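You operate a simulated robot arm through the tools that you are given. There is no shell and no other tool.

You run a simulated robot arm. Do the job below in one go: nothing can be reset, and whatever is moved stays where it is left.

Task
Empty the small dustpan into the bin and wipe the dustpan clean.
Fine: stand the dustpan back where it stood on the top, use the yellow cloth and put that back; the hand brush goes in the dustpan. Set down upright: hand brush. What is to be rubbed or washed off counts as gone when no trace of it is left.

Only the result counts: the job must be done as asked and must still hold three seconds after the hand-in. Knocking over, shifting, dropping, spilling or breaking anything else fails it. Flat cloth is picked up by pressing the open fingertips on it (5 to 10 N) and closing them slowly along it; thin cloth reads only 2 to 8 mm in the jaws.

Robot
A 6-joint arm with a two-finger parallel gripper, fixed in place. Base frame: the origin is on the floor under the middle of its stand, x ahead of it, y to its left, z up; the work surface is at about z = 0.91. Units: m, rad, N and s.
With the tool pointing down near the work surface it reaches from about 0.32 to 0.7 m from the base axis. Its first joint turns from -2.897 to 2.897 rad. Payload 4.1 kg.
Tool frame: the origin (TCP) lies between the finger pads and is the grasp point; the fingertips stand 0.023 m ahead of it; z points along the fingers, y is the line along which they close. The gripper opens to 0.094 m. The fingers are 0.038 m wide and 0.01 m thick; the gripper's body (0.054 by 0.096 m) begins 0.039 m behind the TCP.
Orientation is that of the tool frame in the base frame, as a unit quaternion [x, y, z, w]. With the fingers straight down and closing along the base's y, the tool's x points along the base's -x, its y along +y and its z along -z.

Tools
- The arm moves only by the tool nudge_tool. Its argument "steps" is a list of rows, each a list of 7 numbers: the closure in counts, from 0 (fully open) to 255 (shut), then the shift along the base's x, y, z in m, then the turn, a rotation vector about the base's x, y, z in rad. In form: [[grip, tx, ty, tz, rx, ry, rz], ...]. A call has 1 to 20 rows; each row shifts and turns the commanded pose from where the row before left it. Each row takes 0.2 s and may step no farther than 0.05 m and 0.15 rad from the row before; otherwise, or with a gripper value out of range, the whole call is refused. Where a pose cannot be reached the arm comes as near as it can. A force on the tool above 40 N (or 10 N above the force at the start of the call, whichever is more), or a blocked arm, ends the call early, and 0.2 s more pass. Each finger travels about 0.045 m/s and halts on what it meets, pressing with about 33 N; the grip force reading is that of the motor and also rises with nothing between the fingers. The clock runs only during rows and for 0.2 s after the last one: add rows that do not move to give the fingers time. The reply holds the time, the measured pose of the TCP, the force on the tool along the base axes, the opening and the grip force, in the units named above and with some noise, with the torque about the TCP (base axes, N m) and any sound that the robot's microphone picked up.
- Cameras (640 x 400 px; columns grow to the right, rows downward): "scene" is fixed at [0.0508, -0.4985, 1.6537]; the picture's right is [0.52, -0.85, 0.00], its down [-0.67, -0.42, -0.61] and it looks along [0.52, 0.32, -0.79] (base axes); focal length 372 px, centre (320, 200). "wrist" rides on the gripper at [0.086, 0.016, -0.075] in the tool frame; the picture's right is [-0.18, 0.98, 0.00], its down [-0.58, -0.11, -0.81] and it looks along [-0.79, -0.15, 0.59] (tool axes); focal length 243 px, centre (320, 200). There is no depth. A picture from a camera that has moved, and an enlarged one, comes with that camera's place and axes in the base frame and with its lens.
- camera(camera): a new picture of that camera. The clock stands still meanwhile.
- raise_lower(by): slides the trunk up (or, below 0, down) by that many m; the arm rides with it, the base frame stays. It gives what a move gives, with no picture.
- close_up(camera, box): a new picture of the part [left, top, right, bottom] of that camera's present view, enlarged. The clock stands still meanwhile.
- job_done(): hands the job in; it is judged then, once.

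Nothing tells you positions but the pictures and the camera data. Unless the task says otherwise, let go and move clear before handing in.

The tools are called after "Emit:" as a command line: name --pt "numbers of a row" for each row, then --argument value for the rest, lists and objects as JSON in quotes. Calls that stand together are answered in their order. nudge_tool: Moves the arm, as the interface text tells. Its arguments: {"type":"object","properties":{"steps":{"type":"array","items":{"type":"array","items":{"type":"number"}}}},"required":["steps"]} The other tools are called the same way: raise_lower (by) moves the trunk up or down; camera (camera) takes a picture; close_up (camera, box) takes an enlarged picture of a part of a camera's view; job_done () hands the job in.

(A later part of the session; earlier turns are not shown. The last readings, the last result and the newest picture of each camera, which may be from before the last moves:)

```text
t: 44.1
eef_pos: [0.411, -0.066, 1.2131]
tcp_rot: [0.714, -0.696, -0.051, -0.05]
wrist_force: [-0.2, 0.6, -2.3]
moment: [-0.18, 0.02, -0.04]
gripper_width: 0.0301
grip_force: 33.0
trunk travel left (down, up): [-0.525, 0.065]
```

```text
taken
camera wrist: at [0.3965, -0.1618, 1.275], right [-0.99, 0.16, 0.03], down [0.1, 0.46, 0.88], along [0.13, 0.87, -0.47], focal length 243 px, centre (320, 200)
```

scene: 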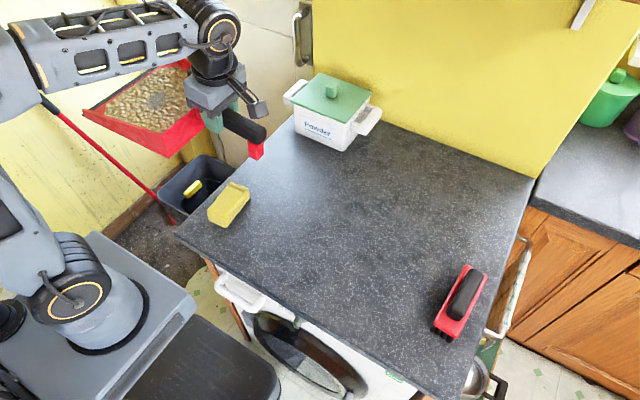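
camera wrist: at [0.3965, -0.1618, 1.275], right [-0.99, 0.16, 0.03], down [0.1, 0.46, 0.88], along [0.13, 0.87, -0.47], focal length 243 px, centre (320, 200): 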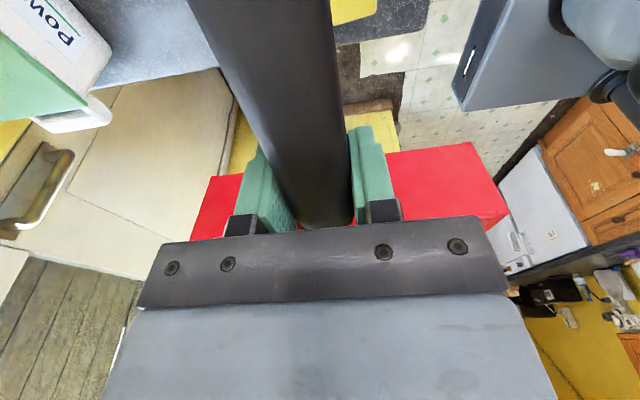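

The load is intact and the table is clean. I'll continue to turn the pan mouth toward me while carrying it over the bin.

Emit:
nudge_tool --pt "255 0.0035 0.0094 0 0 0 0.0356" --pt "255 0.0069 0.0187 0 0 0 0.0713" --pt "255 0.0104 0.0281 0 0 0 0.1069" --pt "255 0.0115 0.0312 0 0 0 0.1188" --pt "255 0.0115 0.0312 0 0 0 0.1188" --pt "255 0.0115 0.0312 0 0 0 0.1188" --pt "255 0.0115 0.0312 0 0 0 0.1188" --pt "255 0.0115 0.0312 0 0 0 0.1188" --pt "255 0.0115 0.0312 0 0 0 0.1188" --pt "255 0.0115 0.0312 0 0 0 0.1188" --pt "255 0.0115 0.0312 0 0 0 0.1188" --pt "255 0.0115 0.0312 0 0 0 0.1188" --pt "255 0.0104 0.0281 0 0 0 0.1069" --pt "255 0.0069 0.0187 0 0 0 0.0713" --pt "255 0.0046 0.0125 0 0 0 0.0475" --pt "255 0.0035 0.0094 0 0 0 0.0356"

Emit:
camera --camera "scene"

Emit:
camera --camera "wrist"

```text
t: 47.5
eef_pos: [0.5359, 0.3259, 1.1789]
tcp_rot: [0.997, -0.001, -0.071, 0.0]
wrist_force: [0.9, 0.1, -1.9]
moment: [-0.05, -0.18, -0.05]
gripper_width: 0.03
grip_force: 32.7
out of reach, approached as far as the arm can: row 13, 14, 15, 16
trunk travel left (down, up): [-0.525, 0.065]
```

```text
taken
```

scene: 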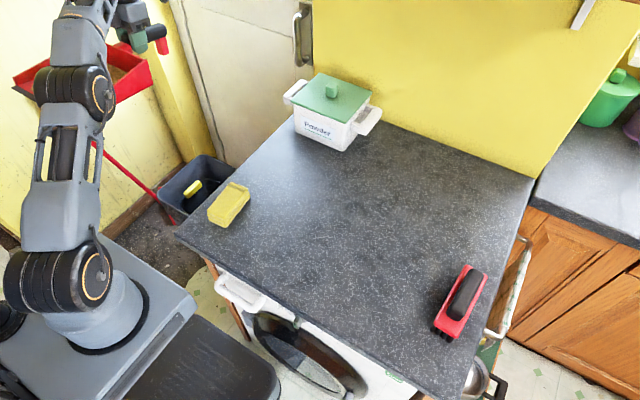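

```text
taken
camera wrist: at [0.632, 0.3092, 1.2414], right [-0.18, -0.98, 0.03], down [-0.46, 0.11, 0.88], along [-0.87, 0.15, -0.47], focal length 243 px, centre (320, 200)
```

wrist: 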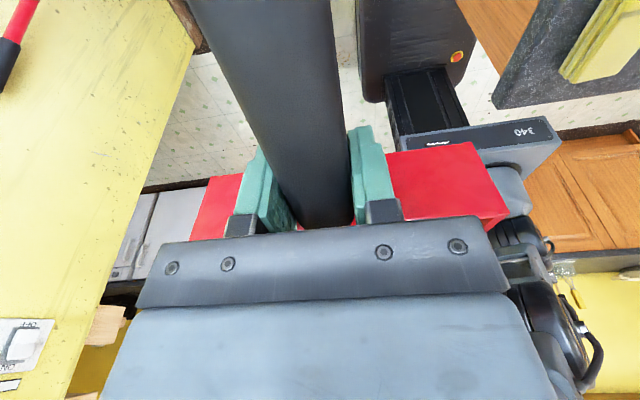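

The pan is now pointing mouth-inward near (0.54, 0.33), still loaded. I'll lower it toward the bin and level it.

Emit:
nudge_tool --pt "255 0.002 0.001 -0.01 0 -0.005 0" --pt "255 0.004 0.002 -0.02 0 -0.012 0" --pt "255 0.005 0.003 -0.025 0 -0.0162 0" --pt "255 0.005 0.004 -0.025 0 -0.0162 0" --pt "255 0.006 0.004 -0.025 0 -0.0162 0" --pt "255 0.006 0.005 -0.025 0 -0.0162 0" --pt "255 0.006 0.005 -0.025 0 -0.0162 0" --pt "255 0.006 0.005 -0.025 0 -0.0162 0" --pt "255 0.006 0.005 -0.025 0 -0.0162 0" --pt "255 0.004 0.003 -0.015 0 -0.012 0" --pt "255 0.002 0.001 -0.01 0 -0.004 0"

Emit:
camera --camera "scene"

```text
t: 49.9
eef_pos: [0.5857, 0.3624, 0.9496]
tcp_rot: [1.0, -0.002, 0.001, 0.0]
wrist_force: [0.0, 0.5, -1.8]
moment: [0.0, -0.15, 0.0]
gripper_width: 0.0299
grip_force: 32.4
trunk travel left (down, up): [-0.525, 0.065]
```

```text
taken
```

scene: 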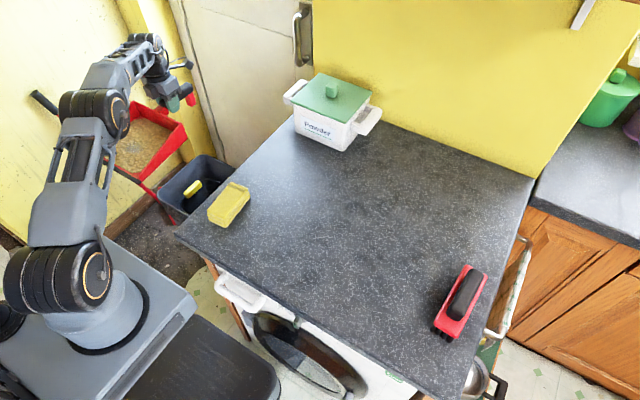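

Level and still loaded at (0.586, 0.362, 0.95). I'll move it outward over the bin with only a slight tilt.

Emit:
nudge_tool --pt "255 0.01 0 -0.008 0 -0.015 0" --pt "255 0.02 0 -0.012 0 -0.03 0" --pt "255 0.02 0 -0.015 0 -0.035 0" --pt "255 0.02 0.001 -0.015 0 -0.035 0" --pt "255 0.02 0.001 -0.015 0 -0.035 0" --pt "255 0.02 0.001 -0.015 0 -0.035 0" --pt "255 0.015 0 -0.01 0 -0.02 0" --pt "255 0.01 0 -0.005 0 -0.01 0"

Emit:
camera --camera "scene"

Emit:
close_up --camera "scene" --box '[90, 60, 290, 230]'

```text
t: 51.7
eef_pos: [0.6587, 0.3325, 0.863]
tcp_rot: [0.994, -0.002, 0.11, 0.001]
wrist_force: [0.3, -0.2, -2.6]
moment: [0.02, -0.13, -0.02]
gripper_width: 0.03
grip_force: 33.6
out of reach, approached as far as the arm can: row 2, 3, 4, 5, 6, 7, 8
trunk travel left (down, up): [-0.525, 0.065]
```

```text
taken
```

scene: 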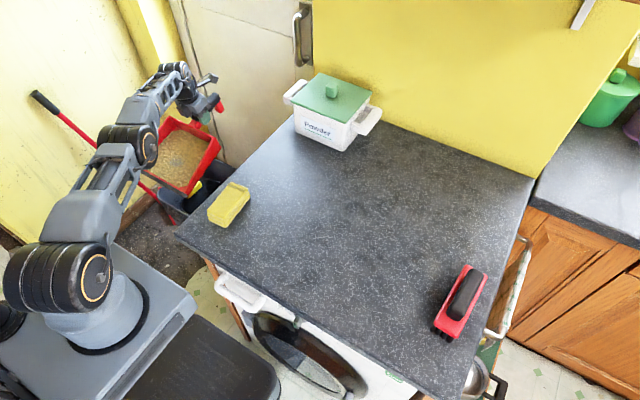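

```text
2.35 times, centred on (190, 145) of scene
camera zoom: at [0.0508, -0.4985, 1.6537], right [0.52, -0.85, 0.0], down [-0.67, -0.42, -0.61], along [0.52, 0.32, -0.79], focal length 876 px, centre (626, 329)
```

zoom: 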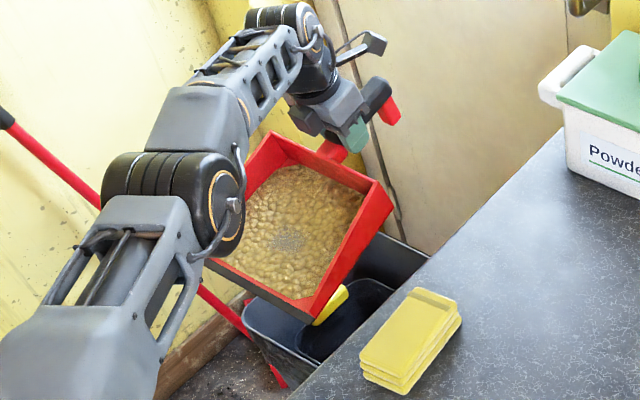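

Reach shows the mouth would still be near the bin's near rim at small tilt, with the debris sliding back toward me – risky. Better: turn the pan to face +y from the table side, so the mouth is well inside the bin from the start. I'll back up and level first.

Emit:
nudge_tool --pt "255 -0.006 0.001 0.012 0 0.02 0" --pt "255 -0.014 0.002 0.03 0 0.045 0" --pt "255 -0.015 0.003 0.032 0 0.045 0" --pt "255 -0.015 0.003 0.034 0 0.045 0" --pt "255 -0.015 0.003 0.034 0 0.045 0" --pt "255 -0.015 0.002 0.034 0 0.045 0" --pt "255 -0.01 0.002 0.02 0 0.035 0" --pt "255 -0.004 0.001 0.01 0 0.02 0"

```text
t: 53.5
eef_pos: [0.5642, 0.349, 1.0674]
tcp_rot: [0.999, -0.001, -0.041, 0.0]
wrist_force: [0.1, -0.9, -1.8]
moment: [-0.02, -0.16, 0.0]
gripper_width: 0.03
grip_force: 32.8
trunk travel left (down, up): [-0.525, 0.065]
```

Emit:
nudge_tool --pt "255 0.001 -0.0055 0 0 0 -0.0362" --pt "255 0.002 -0.011 0 0 0 -0.0725" --pt "255 0.0032 -0.0166 0 0 0 -0.1087" --pt "255 0.0035 -0.0184 0 0 0 -0.1208" --pt "255 0.0035 -0.0184 0 0 0 -0.1208" --pt "255 0.0035 -0.0184 0 0 0 -0.1208" --pt "255 0.0035 -0.0184 0 0 0 -0.1208" --pt "255 0.0035 -0.0184 0 0 0 -0.1208" --pt "255 0.0035 -0.0184 0 0 0 -0.1208" --pt "255 0.0035 -0.0184 0 0 0 -0.1208" --pt "255 0.0035 -0.0184 0 0 0 -0.1208" --pt "255 0.0035 -0.0184 0 0 0 -0.1208" --pt "255 0.0032 -0.0166 0 0 0 -0.1087" --pt "255 0.002 -0.011 0 0 0 -0.0725" --pt "255 0.0014 -0.0074 0 0 0 -0.0483" --pt "255 0.001 -0.0055 0 0 0 -0.0362"

Emit:
camera --camera "scene"

Emit:
close_up --camera "scene" --box '[90, 60, 290, 230]'

Emit:
camera --camera "wrist"

```text
t: 56.9
eef_pos: [0.6084, 0.1092, 1.0685]
tcp_rot: [-0.705, 0.708, 0.027, 0.028]
wrist_force: [0.2, -0.4, -1.5]
moment: [-0.17, -0.04, -0.03]
gripper_width: 0.0299
grip_force: 33.2
trunk travel left (down, up): [-0.525, 0.065]
```

```text
taken
```

scene: 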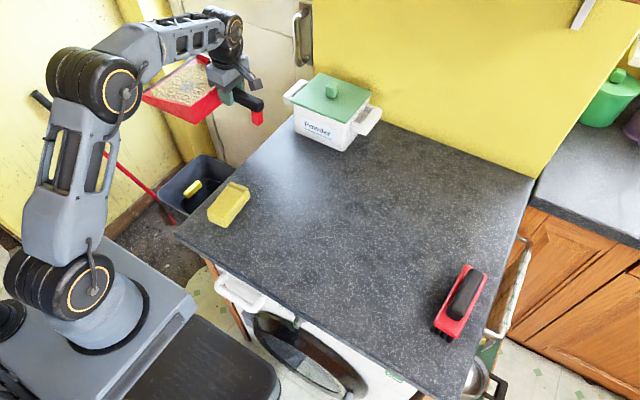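

```text
2.35 times, centred on (190, 145) of scene
camera zoom: at [0.0508, -0.4985, 1.6537], right [0.52, -0.85, 0.0], down [-0.67, -0.42, -0.61], along [0.52, 0.32, -0.79], focal length 876 px, centre (626, 329)
```

zoom: 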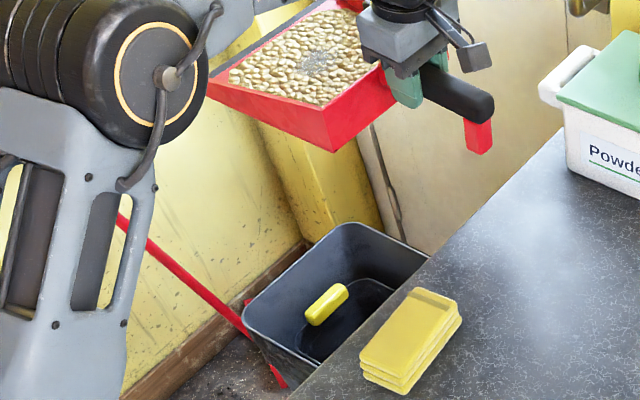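

```text
taken
camera wrist: at [0.5924, 0.0168, 1.1363], right [-0.98, 0.19, 0.01], down [0.11, 0.51, 0.85], along [0.15, 0.84, -0.53], focal length 243 px, centre (320, 200)
```

wrist: 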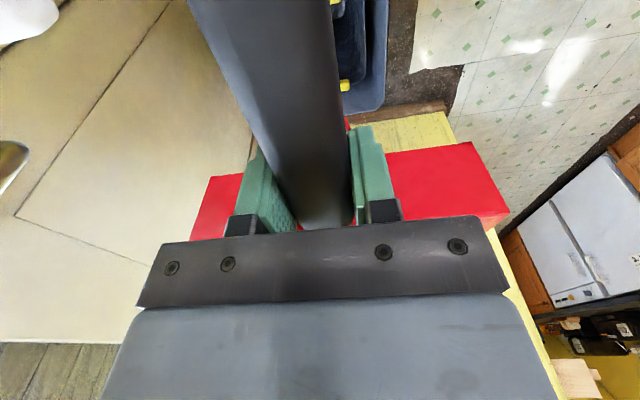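

The pan is loaded and pointing +y, at (0.608, 0.109, 1.07), with its mouth over the bin. I'll lower it and push it out over the bin with a gentle tilt.

Emit:
nudge_tool --pt "255 0 0.004 -0.008 -0.01 0 0" --pt "255 0 0.008 -0.016 -0.025 0 0" --pt "255 0 0.01 -0.022 -0.035 0 0" --pt "255 0 0.01 -0.022 -0.035 0 0" --pt "255 0 0.01 -0.022 -0.035 0 0" --pt "255 0 0.01 -0.022 -0.035 0 0" --pt "255 0 0.01 -0.022 -0.035 0 0" --pt "255 0 0.01 -0.022 -0.035 0 0" --pt "255 0 0.01 -0.02 -0.03 0 0" --pt "255 0 0.006 -0.01 -0.02 0 0" --pt "255 0 0.003 -0.004 -0.01 0 0"

Emit:
camera --camera "scene"

Emit:
close_up --camera "scene" --box '[90, 60, 290, 230]'

```text
t: 59.3
eef_pos: [0.6071, 0.1997, 0.8766]
tcp_rot: [0.703, -0.703, 0.08, 0.079]
wrist_force: [-0.7, -0.3, -1.5]
moment: [-0.13, 0.01, 0.03]
gripper_width: 0.0299
grip_force: 33.3
trunk travel left (down, up): [-0.525, 0.065]
```

```text
taken
```

scene: 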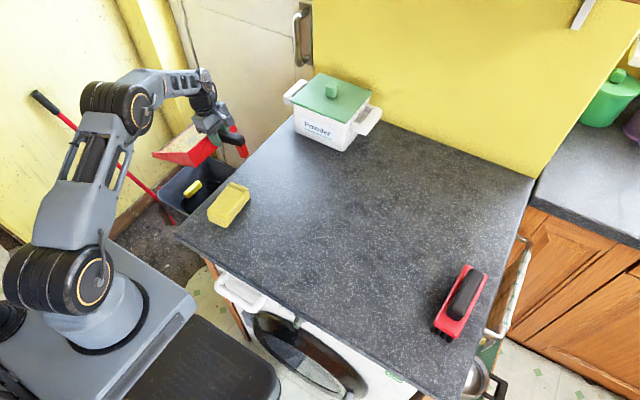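

```text
2.35 times, centred on (190, 145) of scene
camera zoom: at [0.0508, -0.4985, 1.6537], right [0.52, -0.85, 0.0], down [-0.67, -0.42, -0.61], along [0.52, 0.32, -0.79], focal length 876 px, centre (626, 329)
```

zoom: 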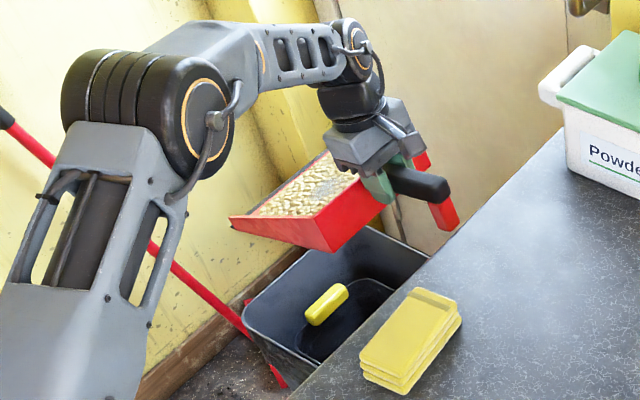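

The mouth is now at about y 0.42, z 0.77, well inside the bin's outline. I'll tilt further, to about 30°.

Emit:
nudge_tool --pt "255 0 -0.003 -0.006 -0.07 0 0" --pt "255 0 -0.004 -0.008 -0.075 0 0" --pt "255 0 -0.004 -0.008 -0.075 0 0" --pt "255 0 -0.004 -0.006 -0.075 0 0" --pt "255 0 0 0 0 0 0"

Emit:
close_up --camera "scene" --box '[90, 60, 290, 230]'

```text
t: 60.5
eef_pos: [0.609, 0.1849, 0.8491]
tcp_rot: [-0.682, 0.684, -0.182, -0.181]
wrist_force: [0.6, -0.2, -1.7]
moment: [-0.12, -0.01, 0.0]
gripper_width: 0.0302
grip_force: 33.6
trunk travel left (down, up): [-0.525, 0.065]
```

```text
2.35 times, centred on (190, 145) of scene
camera zoom: at [0.0508, -0.4985, 1.6537], right [0.52, -0.85, 0.0], down [-0.67, -0.42, -0.61], along [0.52, 0.32, -0.79], focal length 876 px, centre (626, 329)
```

zoom: 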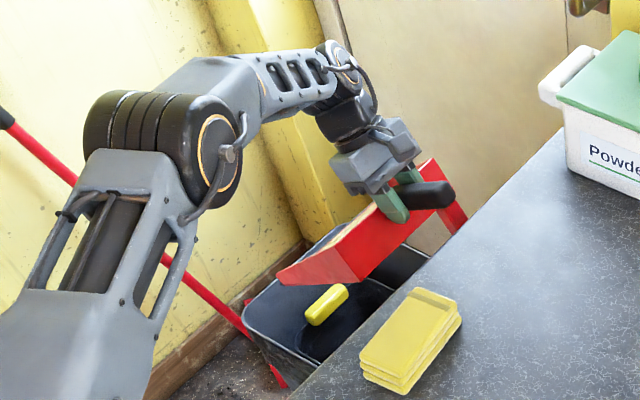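

At about 30° the load still seems to be holding. I'll rise a touch to keep the handle foot clear of the table edge, then tilt on toward 45°.

Emit:
nudge_tool --pt "255 0 0 0.03 0 0 0" --pt "255 0 -0.002 0.03 -0.02 0 0" --pt "255 0 -0.006 0.005 -0.06 0 0" --pt "255 0 -0.007 0 -0.06 0 0" --pt "255 0 -0.007 0 -0.06 0 0" --pt "255 0 -0.007 0 -0.06 0 0" --pt "255 0 0 0 0 0 0" --pt "255 0 0 0 0 0 0"

Emit:
close_up --camera "scene" --box '[90, 60, 290, 230]'

Emit:
camera --camera "wrist"

```text
t: 62.3
eef_pos: [0.6077, 0.1566, 0.9151]
tcp_rot: [-0.654, 0.654, -0.269, -0.269]
wrist_force: [0.1, 0.1, -1.6]
moment: [-0.08, 0.0, -0.01]
gripper_width: 0.03
grip_force: 33.3
trunk travel left (down, up): [-0.525, 0.065]
```

```text
2.35 times, centred on (190, 145) of scene
camera zoom: at [0.0508, -0.4985, 1.6537], right [0.52, -0.85, 0.0], down [-0.67, -0.42, -0.61], along [0.52, 0.32, -0.79], focal length 876 px, centre (626, 329)
```

zoom: 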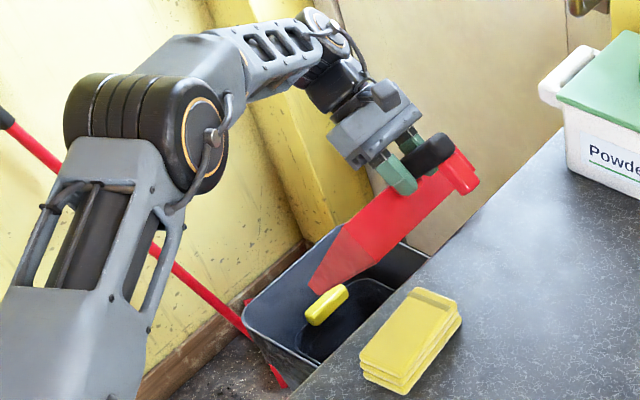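

```text
taken
camera wrist: at [0.5923, 0.148, 1.0295], right [-0.98, 0.13, -0.13], down [0.11, 0.98, 0.16], along [0.15, 0.15, -0.98], focal length 243 px, centre (320, 200)
```

wrist: 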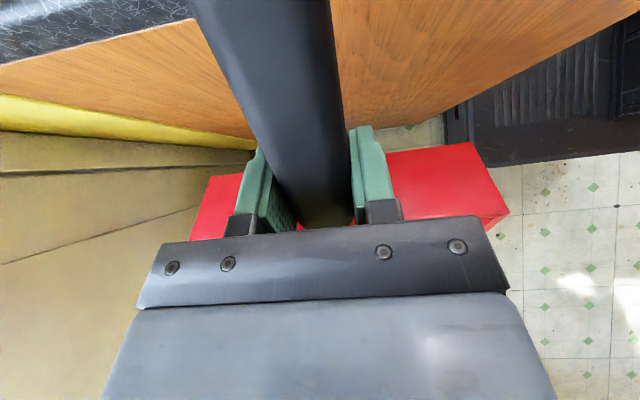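

At 45° the moment still suggests a full pan. I'll tilt a little more here, keeping the mouth as far over the bin as I can.

Emit:
nudge_tool --pt "255 0 -0.002 0 -0.045 0 0" --pt "255 0 -0.002 0 -0.045 0 0" --pt "255 0 0 0 0 0 0" --pt "255 0 0 0 0 0 0" --pt "255 0 0 0 0 0 0"

Emit:
close_up --camera "scene" --box '[90, 60, 290, 230]'

```text
t: 63.5
eef_pos: [0.6084, 0.1526, 0.9138]
tcp_rot: [-0.641, 0.641, -0.3, -0.297]
wrist_force: [1.3, 0.7, -2.3]
moment: [-0.03, -0.01, -0.02]
gripper_width: 0.0299
grip_force: 32.8
trunk travel left (down, up): [-0.525, 0.065]
```

```text
2.35 times, centred on (190, 145) of scene
camera zoom: at [0.0508, -0.4985, 1.6537], right [0.52, -0.85, 0.0], down [-0.67, -0.42, -0.61], along [0.52, 0.32, -0.79], focal length 876 px, centre (626, 329)
```

zoom: 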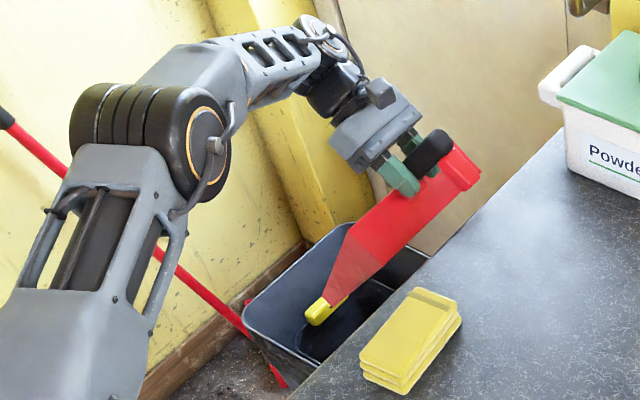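

Emit:
close_up --camera "scene" --box '[165, 110, 245, 180]'

Emit:
nudge_tool --pt "255 0 0 0 0 0 0" --pt "255 0 0 0 0 0 0"

Emit:
nudge_tool --pt "255 0 0 0 0 0 0" --pt "255 0 0 0 0 0 0"

```text
5.71 times, centred on (205, 145) of scene
camera zoom: at [0.0508, -0.4985, 1.6537], right [0.52, -0.85, 0.0], down [-0.67, -0.42, -0.61], along [0.52, 0.32, -0.79], focal length 2128 px, centre (977, 514)
```

zoom: 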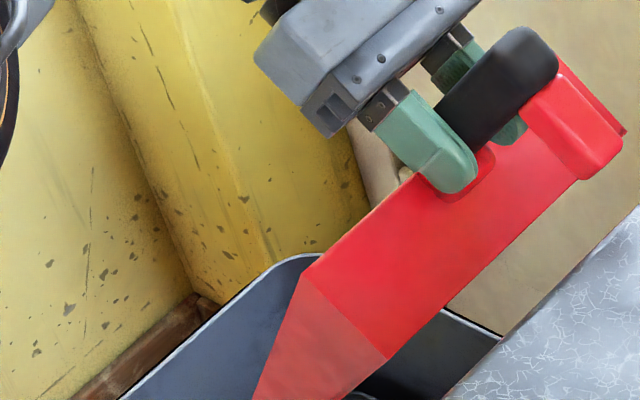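

```text
t: 64.1
eef_pos: [0.608, 0.1527, 0.9162]
tcp_rot: [-0.641, 0.641, -0.299, -0.298]
wrist_force: [-0.4, -0.1, -1.6]
moment: [-0.08, -0.01, -0.01]
gripper_width: 0.0299
grip_force: 33.2
trunk travel left (down, up): [-0.525, 0.065]
```

```text
t: 64.7
eef_pos: [0.6083, 0.1521, 0.9145]
tcp_rot: [-0.64, 0.642, -0.299, -0.298]
wrist_force: [0.5, 0.6, -2.3]
moment: [-0.05, -0.01, 0.01]
gripper_width: 0.0298
grip_force: 32.4
trunk travel left (down, up): [-0.525, 0.065]
```

I can't see inside from here, and the force is inconclusive. I'll ease back to a shallow tilt to see whether anything has come out.

Emit:
nudge_tool --pt "255 0 0.004 0 0.08 0 0" --pt "255 0 0.006 0 0.12 0 0" --pt "255 0 0.008 0 0.12 0 0" --pt "255 0 0.008 0 0.12 0 0" --pt "255 0 0.008 0 0.12 0 0" --pt "255 0 0.004 0 0.06 0 0" --pt "255 0 0 0 0 0 0"

Emit:
close_up --camera "scene" --box '[90, 60, 290, 230]'

```text
t: 66.3
eef_pos: [0.6092, 0.19, 0.9149]
tcp_rot: [-0.701, 0.702, -0.088, -0.087]
wrist_force: [-0.1, 0.1, -1.4]
moment: [-0.12, -0.01, 0.0]
gripper_width: 0.0299
grip_force: 33.0
trunk travel left (down, up): [-0.525, 0.065]
```

```text
2.35 times, centred on (190, 145) of scene
camera zoom: at [0.0508, -0.4985, 1.6537], right [0.52, -0.85, 0.0], down [-0.67, -0.42, -0.61], along [0.52, 0.32, -0.79], focal length 876 px, centre (626, 329)
```

zoom: 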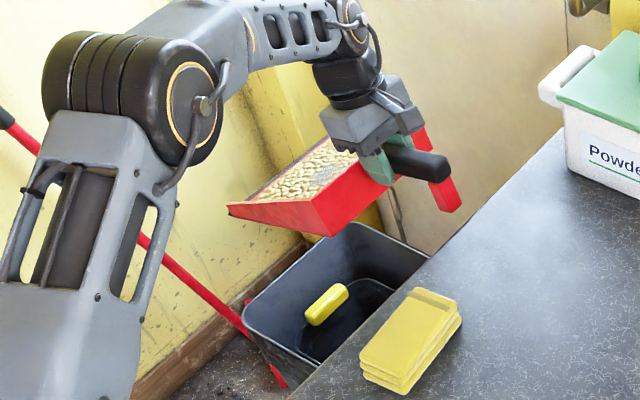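

The load is still in the pan, so it only lets go at a steeper angle. I'll go back to the turned-round pose, where I can tilt well past 60° with the mouth over the bin's middle.

Emit:
nudge_tool --pt "255 0 -0.004 0.01 0.02 0 0" --pt "255 0 -0.008 0.022 0.04 0 0" --pt "255 0 -0.01 0.025 0.05 0 0" --pt "255 0 -0.01 0.025 0.05 0 0" --pt "255 0 -0.01 0.025 0.05 0 0" --pt "255 0 -0.01 0.025 0.04 0 0" --pt "255 0 -0.005 0.015 0.02 0 0" --pt "255 0 -0.002 0.005 0.01 0 0"

Emit:
nudge_tool --pt "255 -0.001 0.0055 0 0 0 0.0362" --pt "255 -0.002 0.011 0 0 0 0.0725" --pt "255 -0.0032 0.0166 0 0 0 0.1087" --pt "255 -0.0035 0.0168 0 0 0 0.1208" --pt "255 -0.0035 0.0168 0 0 0 0.1208" --pt "255 -0.0035 0.0168 0 0 0 0.1208" --pt "255 -0.0035 0.0168 0 0 0 0.1208" --pt "255 -0.0035 0.0168 0 0 0 0.1208" --pt "255 -0.0035 0.0168 0 0 0 0.1208" --pt "255 -0.0035 0.0168 0 0 0 0.1208" --pt "255 -0.0035 0.0168 0 0 0 0.1208" --pt "255 -0.0035 0.0168 0 0 0 0.1208" --pt "255 -0.0032 0.0166 0 0 0 0.1087" --pt "255 -0.002 0.011 0 0 0 0.0725" --pt "255 -0.0014 0.0074 0 0 0 0.0483" --pt "255 -0.001 0.0055 0 0 0 0.0362"

Emit:
camera --camera "scene"

```text
t: 68.1
eef_pos: [0.6092, 0.1321, 1.0667]
tcp_rot: [-0.706, 0.708, 0.011, 0.01]
wrist_force: [0.3, -0.1, -1.9]
moment: [-0.14, 0.0, 0.01]
gripper_width: 0.0302
grip_force: 33.1
trunk travel left (down, up): [-0.525, 0.065]
```

```text
t: 71.5
eef_pos: [0.5639, 0.357, 1.0681]
tcp_rot: [1.0, -0.001, -0.016, 0.0]
wrist_force: [0.0, 0.6, -1.7]
moment: [-0.04, -0.17, -0.03]
gripper_width: 0.0297
grip_force: 33.1
trunk travel left (down, up): [-0.525, 0.065]
```

```text
taken
```

scene: 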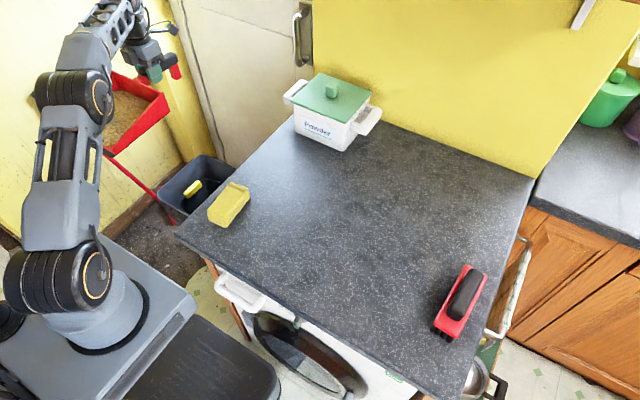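

Now I'll descend and tilt to 45° while moving out over the bin.

Emit:
nudge_tool --pt "255 0.005 0.0005 -0.008 0 -0.04 0" --pt "255 0.01 0.0005 -0.014 0 -0.065 0" --pt "255 0.0138 0.0007 -0.0165 0 -0.072 0" --pt "255 0.0148 0.0007 -0.0165 0 -0.072 0" --pt "255 0.0148 0.0007 -0.0165 0 -0.072 0" --pt "255 0.0148 0.0007 -0.0165 0 -0.072 0" --pt "255 0.0148 0.0007 -0.0165 0 -0.072 0" --pt "255 0.0148 0.0007 -0.0165 0 -0.072 0" --pt "255 0.0148 0.0007 -0.0165 0 -0.072 0" --pt "255 0.0148 0.0007 -0.0165 0 -0.072 0" --pt "255 0.0148 0.0007 -0.0165 0 -0.072 0" --pt "255 0.0138 0.0005 -0.013 0 -0.06 0" --pt "255 0.005 0 -0.005 0 -0.03 0"

Emit:
close_up --camera "scene" --box '[90, 60, 290, 230]'

```text
t: 74.3
eef_pos: [0.7235, 0.3627, 0.8785]
tcp_rot: [0.919, -0.001, 0.395, 0.0]
wrist_force: [-0.1, -0.4, -2.0]
moment: [0.02, -0.06, -0.03]
gripper_width: 0.0299
grip_force: 33.1
out of reach, approached as far as the arm can: row 12
trunk travel left (down, up): [-0.525, 0.065]
```

```text
2.35 times, centred on (190, 145) of scene
camera zoom: at [0.0508, -0.4985, 1.6537], right [0.52, -0.85, 0.0], down [-0.67, -0.42, -0.61], along [0.52, 0.32, -0.79], focal length 876 px, centre (626, 329)
```

zoom: 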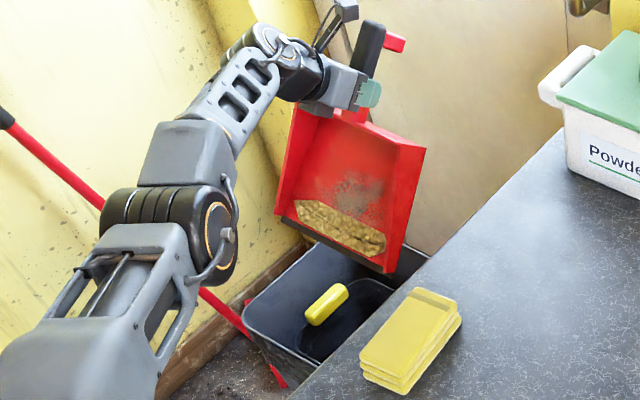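

The load has now shifted down toward the mouth. I'll zoom in to see what's happening.

Emit:
close_up --camera "scene" --box '[160, 80, 240, 180]'

Emit:
close_up --camera "scene" --box '[100, 140, 260, 290]'

Emit:
camera --camera "wrist"

```text
4.00 times, centred on (200, 130) of scene
camera zoom: at [0.0508, -0.4985, 1.6537], right [0.52, -0.85, 0.0], down [-0.67, -0.42, -0.61], along [0.52, 0.32, -0.79], focal length 1490 px, centre (800, 480)
```

zoom: 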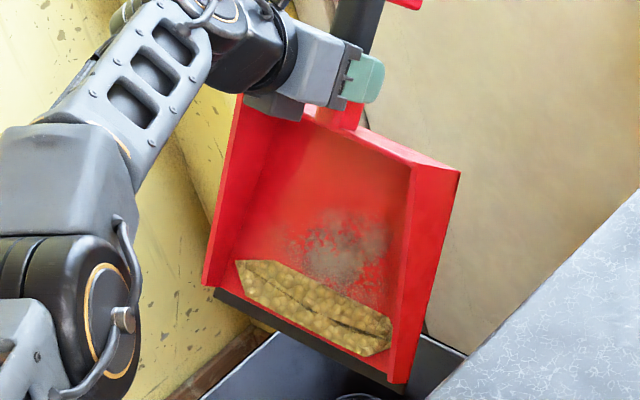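

```text
2.67 times, centred on (180, 215) of scene
camera zoom: at [0.0508, -0.4985, 1.6537], right [0.52, -0.85, 0.0], down [-0.67, -0.42, -0.61], along [0.52, 0.32, -0.79], focal length 993 px, centre (693, 160)
```

zoom: 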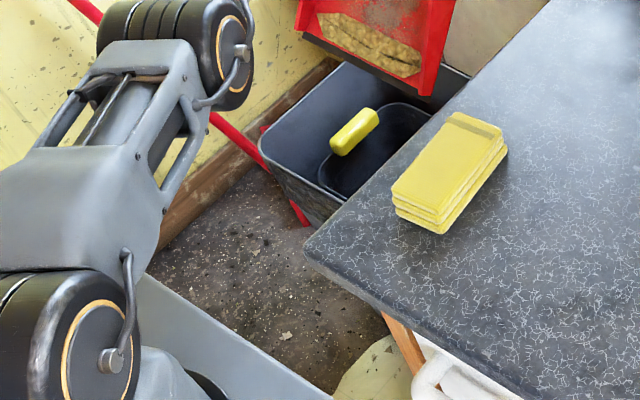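

```text
taken
camera wrist: at [0.7292, 0.3472, 0.9941], right [-0.13, -0.98, -0.14], down [-0.99, 0.11, 0.13], along [-0.11, 0.15, -0.98], focal length 243 px, centre (320, 200)
```

wrist: 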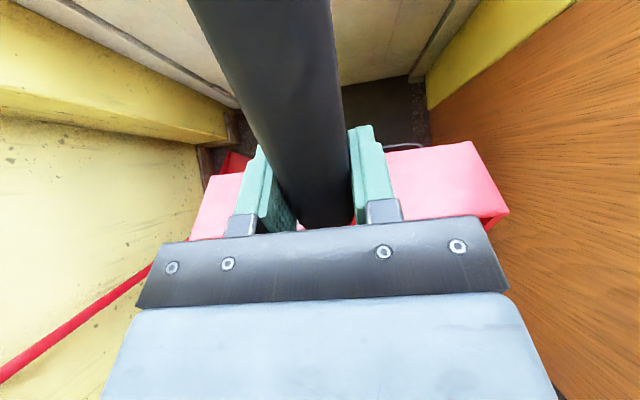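

The heap is sliding down toward the mouth, which is now over the bin (x ≈ 0.60), and a grey dust stain shows on the pan floor. I'll lower a bit closer to the bin and tilt on.

Emit:
nudge_tool --pt "255 0 0 -0.02 0 0 0" --pt "255 0 0 -0.03 0 0 0" --pt "255 0 0 -0.02 0 0 0" --pt "255 0 0 0 0 0 0"

Emit:
close_up --camera "scene" --box '[140, 80, 260, 200]'

```text
t: 75.3
eef_pos: [0.7084, 0.3569, 0.8099]
tcp_rot: [0.918, -0.001, 0.396, -0.001]
wrist_force: [1.1, -0.3, -2.0]
moment: [0.01, -0.08, 0.01]
gripper_width: 0.0302
grip_force: 32.8
out of reach, approached as far as the arm can: row 1, 2, 3
trunk travel left (down, up): [-0.525, 0.065]
```

```text
3.33 times, centred on (200, 140) of scene
camera zoom: at [0.0508, -0.4985, 1.6537], right [0.52, -0.85, 0.0], down [-0.67, -0.42, -0.61], along [0.52, 0.32, -0.79], focal length 1242 px, centre (720, 400)
```

zoom: 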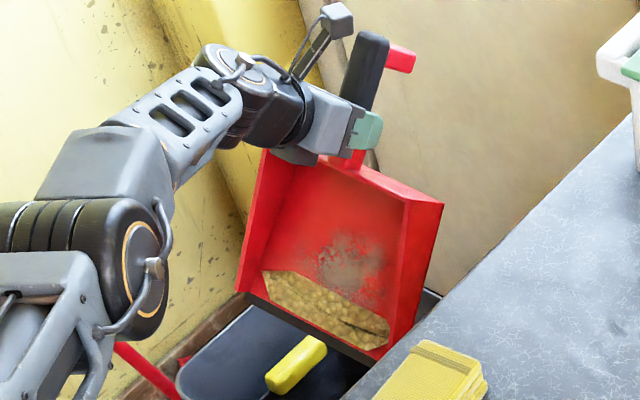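

Emit:
nudge_tool --pt "255 0 0 0 0 -0.06 0" --pt "255 0 0 0 0 -0.06 0" --pt "255 -0.003 0 0 0 -0.06 0" --pt "255 -0.005 0 0 0 -0.06 0" --pt "255 0 0 0 0 0 0" --pt "255 0 0 0 0 0 0"

Emit:
close_up --camera "scene" --box '[140, 80, 260, 200]'

```text
t: 76.7
eef_pos: [0.7005, 0.3567, 0.8107]
tcp_rot: [0.864, -0.002, 0.503, -0.001]
wrist_force: [0.3, 0.6, -1.4]
moment: [0.01, -0.05, 0.01]
gripper_width: 0.0303
grip_force: 33.3
trunk travel left (down, up): [-0.525, 0.065]
```

```text
3.33 times, centred on (200, 140) of scene
camera zoom: at [0.0508, -0.4985, 1.6537], right [0.52, -0.85, 0.0], down [-0.67, -0.42, -0.61], along [0.52, 0.32, -0.79], focal length 1242 px, centre (720, 400)
```

zoom: 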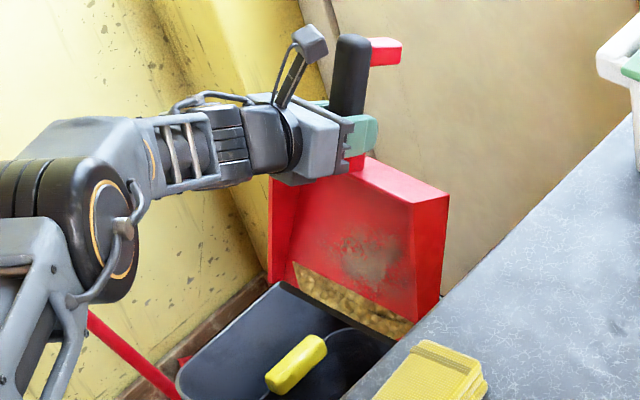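

It's draining toward the mouth. I'll keep tilting to about 75–80°.

Emit:
nudge_tool --pt "255 -0.01 0 0 0 -0.065 0" --pt "255 -0.01 0 0 0 -0.065 0" --pt "255 -0.01 0 0 0 -0.065 0" --pt "255 -0.01 0 0 0 -0.065 0" --pt "255 -0.005 0 0 0 -0.06 0" --pt "255 0 0 0 0 0 0" --pt "255 0 0 0 0 0 0"

Emit:
close_up --camera "scene" --box '[140, 80, 260, 200]'

```text
t: 78.3
eef_pos: [0.6558, 0.3567, 0.8104]
tcp_rot: [0.774, -0.001, 0.634, -0.001]
wrist_force: [0.2, -0.3, -2.6]
moment: [-0.01, 0.02, -0.01]
gripper_width: 0.0298
grip_force: 33.2
trunk travel left (down, up): [-0.525, 0.065]
```

```text
3.33 times, centred on (200, 140) of scene
camera zoom: at [0.0508, -0.4985, 1.6537], right [0.52, -0.85, 0.0], down [-0.67, -0.42, -0.61], along [0.52, 0.32, -0.79], focal length 1242 px, centre (720, 400)
```

zoom: 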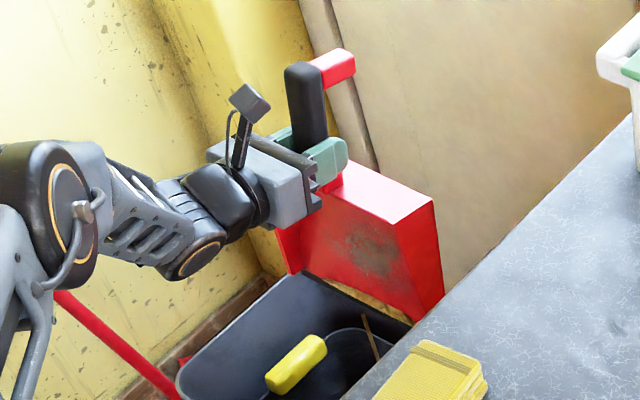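

A thin stream is falling into the bin. I'll tilt a bit more and hold to let everything run out.

Emit:
nudge_tool --pt "255 -0.005 0 0 0 -0.06 0" --pt "255 -0.005 0 0 0 -0.06 0" --pt "255 -0.005 0 0 0 -0.06 0" --pt "255 0 0 0 0 0 0" --pt "255 0 0 0 0 0 0" --pt "255 0 0 0 0 0 0" --pt "255 0 0 0 0 0 0" --pt "255 0 0 0 0 0 0"

Emit:
close_up --camera "scene" --box '[140, 80, 260, 200]'

```text
t: 80.1
eef_pos: [0.6411, 0.3564, 0.8103]
tcp_rot: [0.713, 0.0, 0.702, -0.002]
wrist_force: [-0.6, -0.4, -0.6]
moment: [-0.01, 0.05, -0.01]
gripper_width: 0.0297
grip_force: 33.3
trunk travel left (down, up): [-0.525, 0.065]
```

```text
3.33 times, centred on (200, 140) of scene
camera zoom: at [0.0508, -0.4985, 1.6537], right [0.52, -0.85, 0.0], down [-0.67, -0.42, -0.61], along [0.52, 0.32, -0.79], focal length 1242 px, centre (720, 400)
```

zoom: 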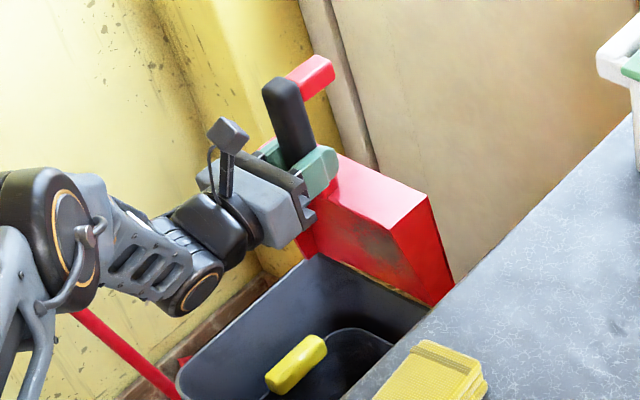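

Emit:
close_up --camera "scene" --box '[190, 110, 240, 180]'

Emit:
nudge_tool --pt "255 0 0 0 0 -0.06 0" --pt "255 0 0 0 0 -0.06 0" --pt "255 0 0 0 0 -0.06 0" --pt "255 0 0 0 0 0 0" --pt "255 0 0 0 0 0 0" --pt "255 0 0 0 0 0 0" --pt "255 0 0 0 0 0 0" --pt "255 0 0 0 0 0 0" --pt "255 0 0 0 0 0 0"

Emit:
close_up --camera "scene" --box '[140, 80, 260, 200]'

```text
5.71 times, centred on (215, 145) of scene
camera zoom: at [0.0508, -0.4985, 1.6537], right [0.52, -0.85, 0.0], down [-0.67, -0.42, -0.61], along [0.52, 0.32, -0.79], focal length 2128 px, centre (920, 514)
```

zoom: 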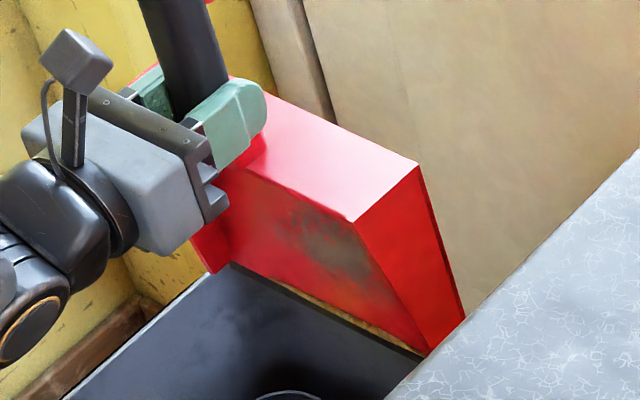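

```text
t: 82.1
eef_pos: [0.6409, 0.3559, 0.8107]
tcp_rot: [0.648, -0.001, 0.762, -0.001]
wrist_force: [-0.6, -0.7, -1.9]
moment: [0.0, 0.11, 0.0]
gripper_width: 0.0299
grip_force: 32.4
trunk travel left (down, up): [-0.525, 0.065]
```

```text
3.33 times, centred on (200, 140) of scene
camera zoom: at [0.0508, -0.4985, 1.6537], right [0.52, -0.85, 0.0], down [-0.67, -0.42, -0.61], along [0.52, 0.32, -0.79], focal length 1242 px, centre (720, 400)
```

zoom: 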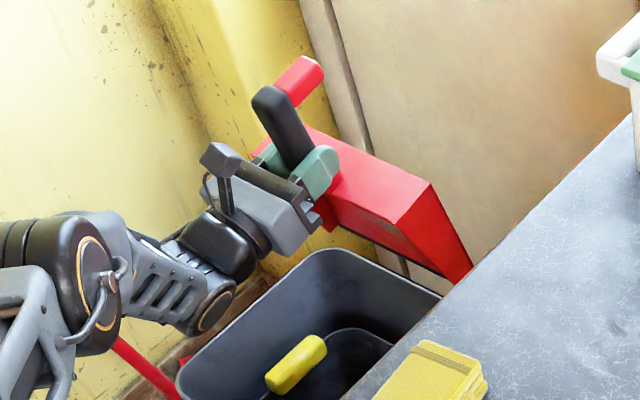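

I've tilted just past vertical, and the mouth is nearing the far rim, so I'll shift back to the bin's centre, give a small shake, and hold.

Emit:
nudge_tool --pt "255 -0.03 0.003 0 0 0 0" --pt "255 -0.035 0.004 0 0 0 0" --pt "255 0 0 0.015 0 0 0" --pt "255 0 0 -0.015 0 0 0" --pt "255 0 0 0.015 0 0 0" --pt "255 0 0 -0.015 0 0 0" --pt "255 0 0 0 0 0 0" --pt "255 0 0 0 0 0 0" --pt "255 0 0 0 0 0 0" --pt "255 0 0 0 0 0 0"

Emit:
close_up --camera "scene" --box '[140, 80, 260, 200]'

Emit:
camera --camera "wrist"

```text
t: 84.3
eef_pos: [0.5737, 0.3634, 0.8113]
tcp_rot: [0.647, -0.001, 0.762, -0.001]
wrist_force: [0.4, 0.2, -2.9]
moment: [-0.01, 0.1, 0.0]
gripper_width: 0.0298
grip_force: 32.8
trunk travel left (down, up): [-0.525, 0.065]
```

```text
3.33 times, centred on (200, 140) of scene
camera zoom: at [0.0508, -0.4985, 1.6537], right [0.52, -0.85, 0.0], down [-0.67, -0.42, -0.61], along [0.52, 0.32, -0.79], focal length 1242 px, centre (720, 400)
```

zoom: 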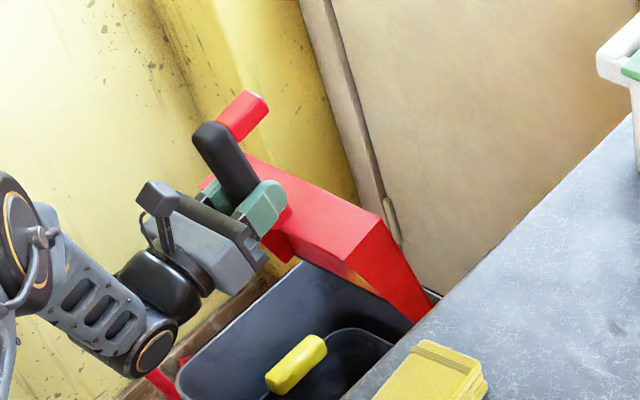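

```text
taken
camera wrist: at [0.4876, 0.3486, 0.8858], right [0.03, -0.98, -0.18], down [-0.7, 0.11, -0.7], along [0.71, 0.15, -0.69], focal length 243 px, centre (320, 200)
```

wrist: 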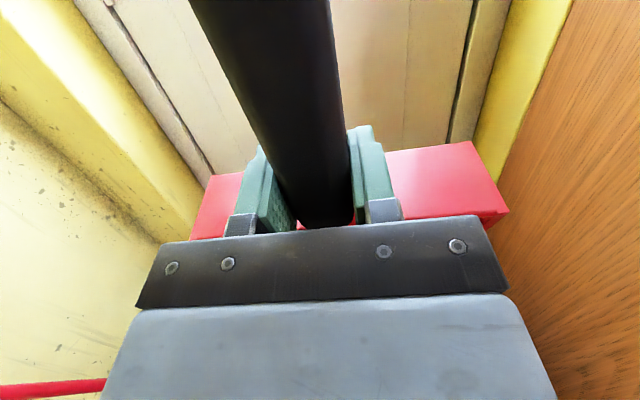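

Now I'll ease back to about 50°, keeping the mouth over the bin, to look inside the pan.

Emit:
nudge_tool --pt "255 0.01 0 0 0 0.08 0" --pt "255 0.015 0 0 0 0.11 0" --pt "255 0.016 0 0 0 0.11 0" --pt "255 0.016 0 0 0 0.11 0" --pt "255 0.017 0 0 0 0.11 0" --pt "255 0.017 0 0 0 0.11 0" --pt "255 0.017 0 0 0 0.11 0" --pt "255 0.012 0 0 0 0.08 0" --pt "255 0.004 0 0 0 0.03 0" --pt "255 0 0 0 0 0 0"

Emit:
close_up --camera "scene" --box '[140, 80, 260, 200]'

```text
t: 86.5
eef_pos: [0.6981, 0.3632, 0.8117]
tcp_rot: [0.904, -0.002, 0.428, 0.0]
wrist_force: [0.3, -0.2, -1.3]
moment: [0.01, 0.0, -0.03]
gripper_width: 0.0298
grip_force: 33.0
trunk travel left (down, up): [-0.525, 0.065]
```

```text
3.33 times, centred on (200, 140) of scene
camera zoom: at [0.0508, -0.4985, 1.6537], right [0.52, -0.85, 0.0], down [-0.67, -0.42, -0.61], along [0.52, 0.32, -0.79], focal length 1242 px, centre (720, 400)
```

zoom: 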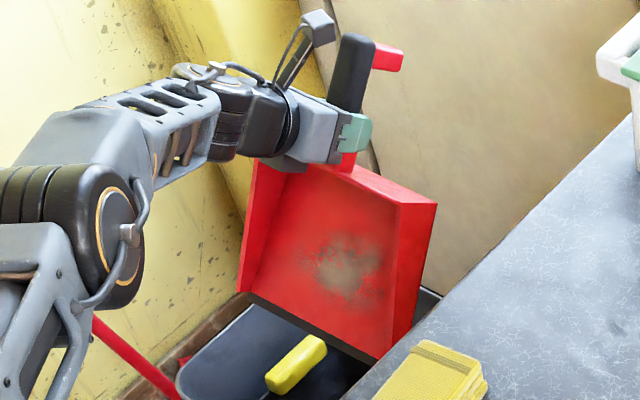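

The pan is empty; only the grey-brown dust stain remains to be wiped. I'll raise and level it, then carry it back the way it came.

Emit:
nudge_tool --pt "255 -0.008 0 0.018 0 0.06 0" --pt "255 -0.011 0 0.022 0 0.08 0" --pt "255 -0.0115 -0.0005 0.0225 0 0.08 0" --pt "255 -0.0115 -0.0005 0.0225 0 0.08 0" --pt "255 -0.0115 -0.0005 0.0225 0 0.08 0" --pt "255 -0.0115 -0.0005 0.0225 0 0.08 0" --pt "255 -0.0115 -0.0005 0.0225 0 0.08 0" --pt "255 -0.0115 -0.0005 0.0225 0 0.08 0" --pt "255 -0.0115 -0.0005 0.0225 0 0.08 0" --pt "255 -0.0115 -0.0005 0.0225 0 0.08 0" --pt "255 -0.0115 -0.0005 0.0225 0 0.08 0" --pt "255 -0.01 0 0.02 0 0.025 0" --pt "255 -0.01 0 0.02 0 0 0" --pt "255 -0.01 0 0.02 0 0 0"

Emit:
camera --camera "scene"

```text
t: 89.5
eef_pos: [0.5468, 0.3582, 1.1147]
tcp_rot: [1.0, -0.002, 0.0, 0.0]
wrist_force: [0.1, 0.0, -1.9]
moment: [0.02, -0.16, 0.01]
gripper_width: 0.0297
grip_force: 32.6
trunk travel left (down, up): [-0.525, 0.065]
```

```text
taken
```

scene: 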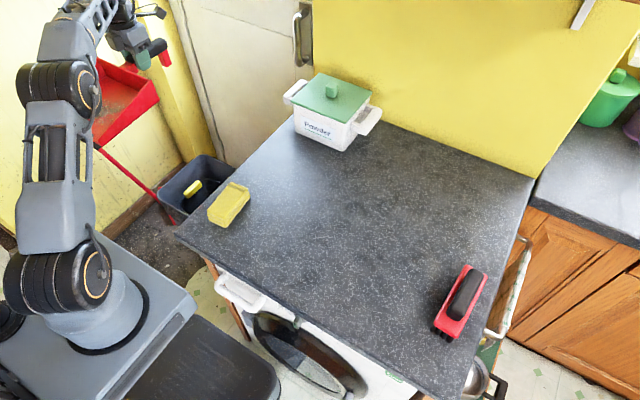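

Emit:
nudge_tool --pt "255 -0.003 -0.0098 0.002 0 0 -0.0362" --pt "255 -0.0063 -0.0196 0.004 0 0 -0.0725" --pt "255 -0.0095 -0.0293 0.006 0 0 -0.1087" --pt "255 -0.0105 -0.0326 0.0065 0 0 -0.1208" --pt "255 -0.0105 -0.0326 0.0065 0 0 -0.1208" --pt "255 -0.0105 -0.0326 0.0065 0 0 -0.1208" --pt "255 -0.0105 -0.0326 0.0065 0 0 -0.1208" --pt "255 -0.0105 -0.0326 0.0065 0 0 -0.1208" --pt "255 -0.0105 -0.0326 0.0065 0 0 -0.1208" --pt "255 -0.0105 -0.0326 0.0065 0 0 -0.1208" --pt "255 -0.0105 -0.0326 0.0065 0 0 -0.1208" --pt "255 -0.0105 -0.0326 0.0065 0 0 -0.1208" --pt "255 -0.0095 -0.0293 0.006 0 0 -0.1087" --pt "255 -0.0063 -0.0196 0.004 0 0 -0.0725" --pt "255 -0.0042 -0.013 0.002 0 0 -0.0483" --pt "255 -0.003 -0.0098 0.002 0 0 -0.0362"

Emit:
nudge_tool --pt "255 0 -0.008 0 0 0 -0.04" --pt "255 0 -0.015 0 0 0 -0.08" --pt "255 0 -0.02 0 0 0 -0.12" --pt "255 0 -0.022 0 0 0 -0.125" --pt "255 0 -0.022 0 0 0 -0.125" --pt "255 0 -0.022 0 0 0 -0.125" --pt "255 0 -0.022 0 0 0 -0.125" --pt "255 0 -0.022 0 0 0 -0.125" --pt "255 0 -0.022 0 0 0 -0.125" --pt "255 0 -0.022 0 0 0 -0.125" --pt "255 0 -0.022 0 0 0 -0.125" --pt "255 0 -0.022 0 0 0 -0.125" --pt "255 0 -0.013 0 0 0 -0.1" --pt "255 0 -0.008 0 0 0 -0.07" --pt "255 0 -0.004 0 0 0 -0.036"

Emit:
camera --camera "scene"

```text
t: 92.9
eef_pos: [0.4116, -0.0661, 1.1979]
tcp_rot: [-0.706, 0.708, 0.0, -0.001]
wrist_force: [0.5, 0.3, -1.9]
moment: [-0.14, 0.02, -0.03]
gripper_width: 0.0298
grip_force: 33.3
trunk travel left (down, up): [-0.525, 0.065]
```

```text
t: 96.1
eef_pos: [0.4114, -0.3318, 1.1981]
tcp_rot: [0.002, 1.0, -0.001, 0.0]
wrist_force: [0.2, 0.7, -2.1]
moment: [-0.03, 0.11, 0.01]
gripper_width: 0.03
grip_force: 32.9
trunk travel left (down, up): [-0.525, 0.065]
```

```text
taken
```

scene: 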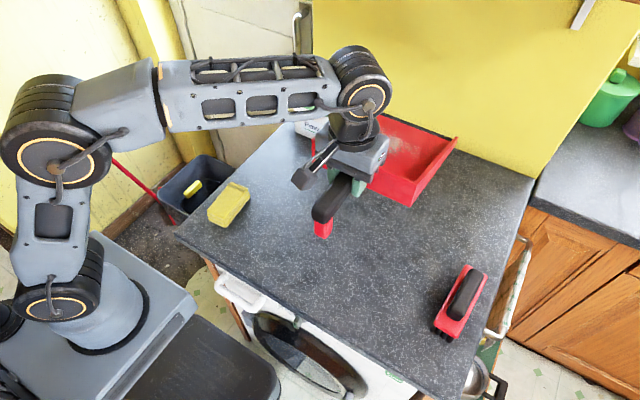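

The pan is back above its place at yaw ≈ 0. I'll lower it to the pick-up height, restoring its original slight angle.

Emit:
nudge_tool --pt "255 -0.0007 0 -0.02 0 0 -0.01" --pt "255 -0.0007 -0.0003 -0.04 0 0 -0.01" --pt "255 0 0 -0.04 0 0 0" --pt "255 0 0 -0.04 0 0 0" --pt "255 0 0 -0.035 0 0 0" --pt "255 0 0 -0.02 0 0 0" --pt "255 0 0 -0.01 0 0 0" --pt "255 0 0 0 0 0 0"

Emit:
close_up --camera "scene" --box '[280, 150, 460, 310]'

```text
t: 97.9
eef_pos: [0.409, -0.3314, 0.9939]
tcp_rot: [0.011, 1.0, 0.0, 0.0]
wrist_force: [-0.8, 0.8, -2.1]
moment: [-0.03, 0.18, 0.01]
gripper_width: 0.0298
grip_force: 33.3
trunk travel left (down, up): [-0.525, 0.065]
```

```text
2.50 times, centred on (370, 230) of scene
camera zoom: at [0.0508, -0.4985, 1.6537], right [0.52, -0.85, 0.0], down [-0.67, -0.42, -0.61], along [0.52, 0.32, -0.79], focal length 931 px, centre (195, 125)
```

zoom: 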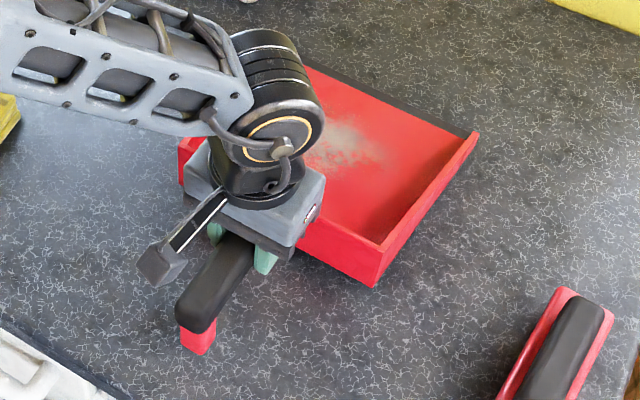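

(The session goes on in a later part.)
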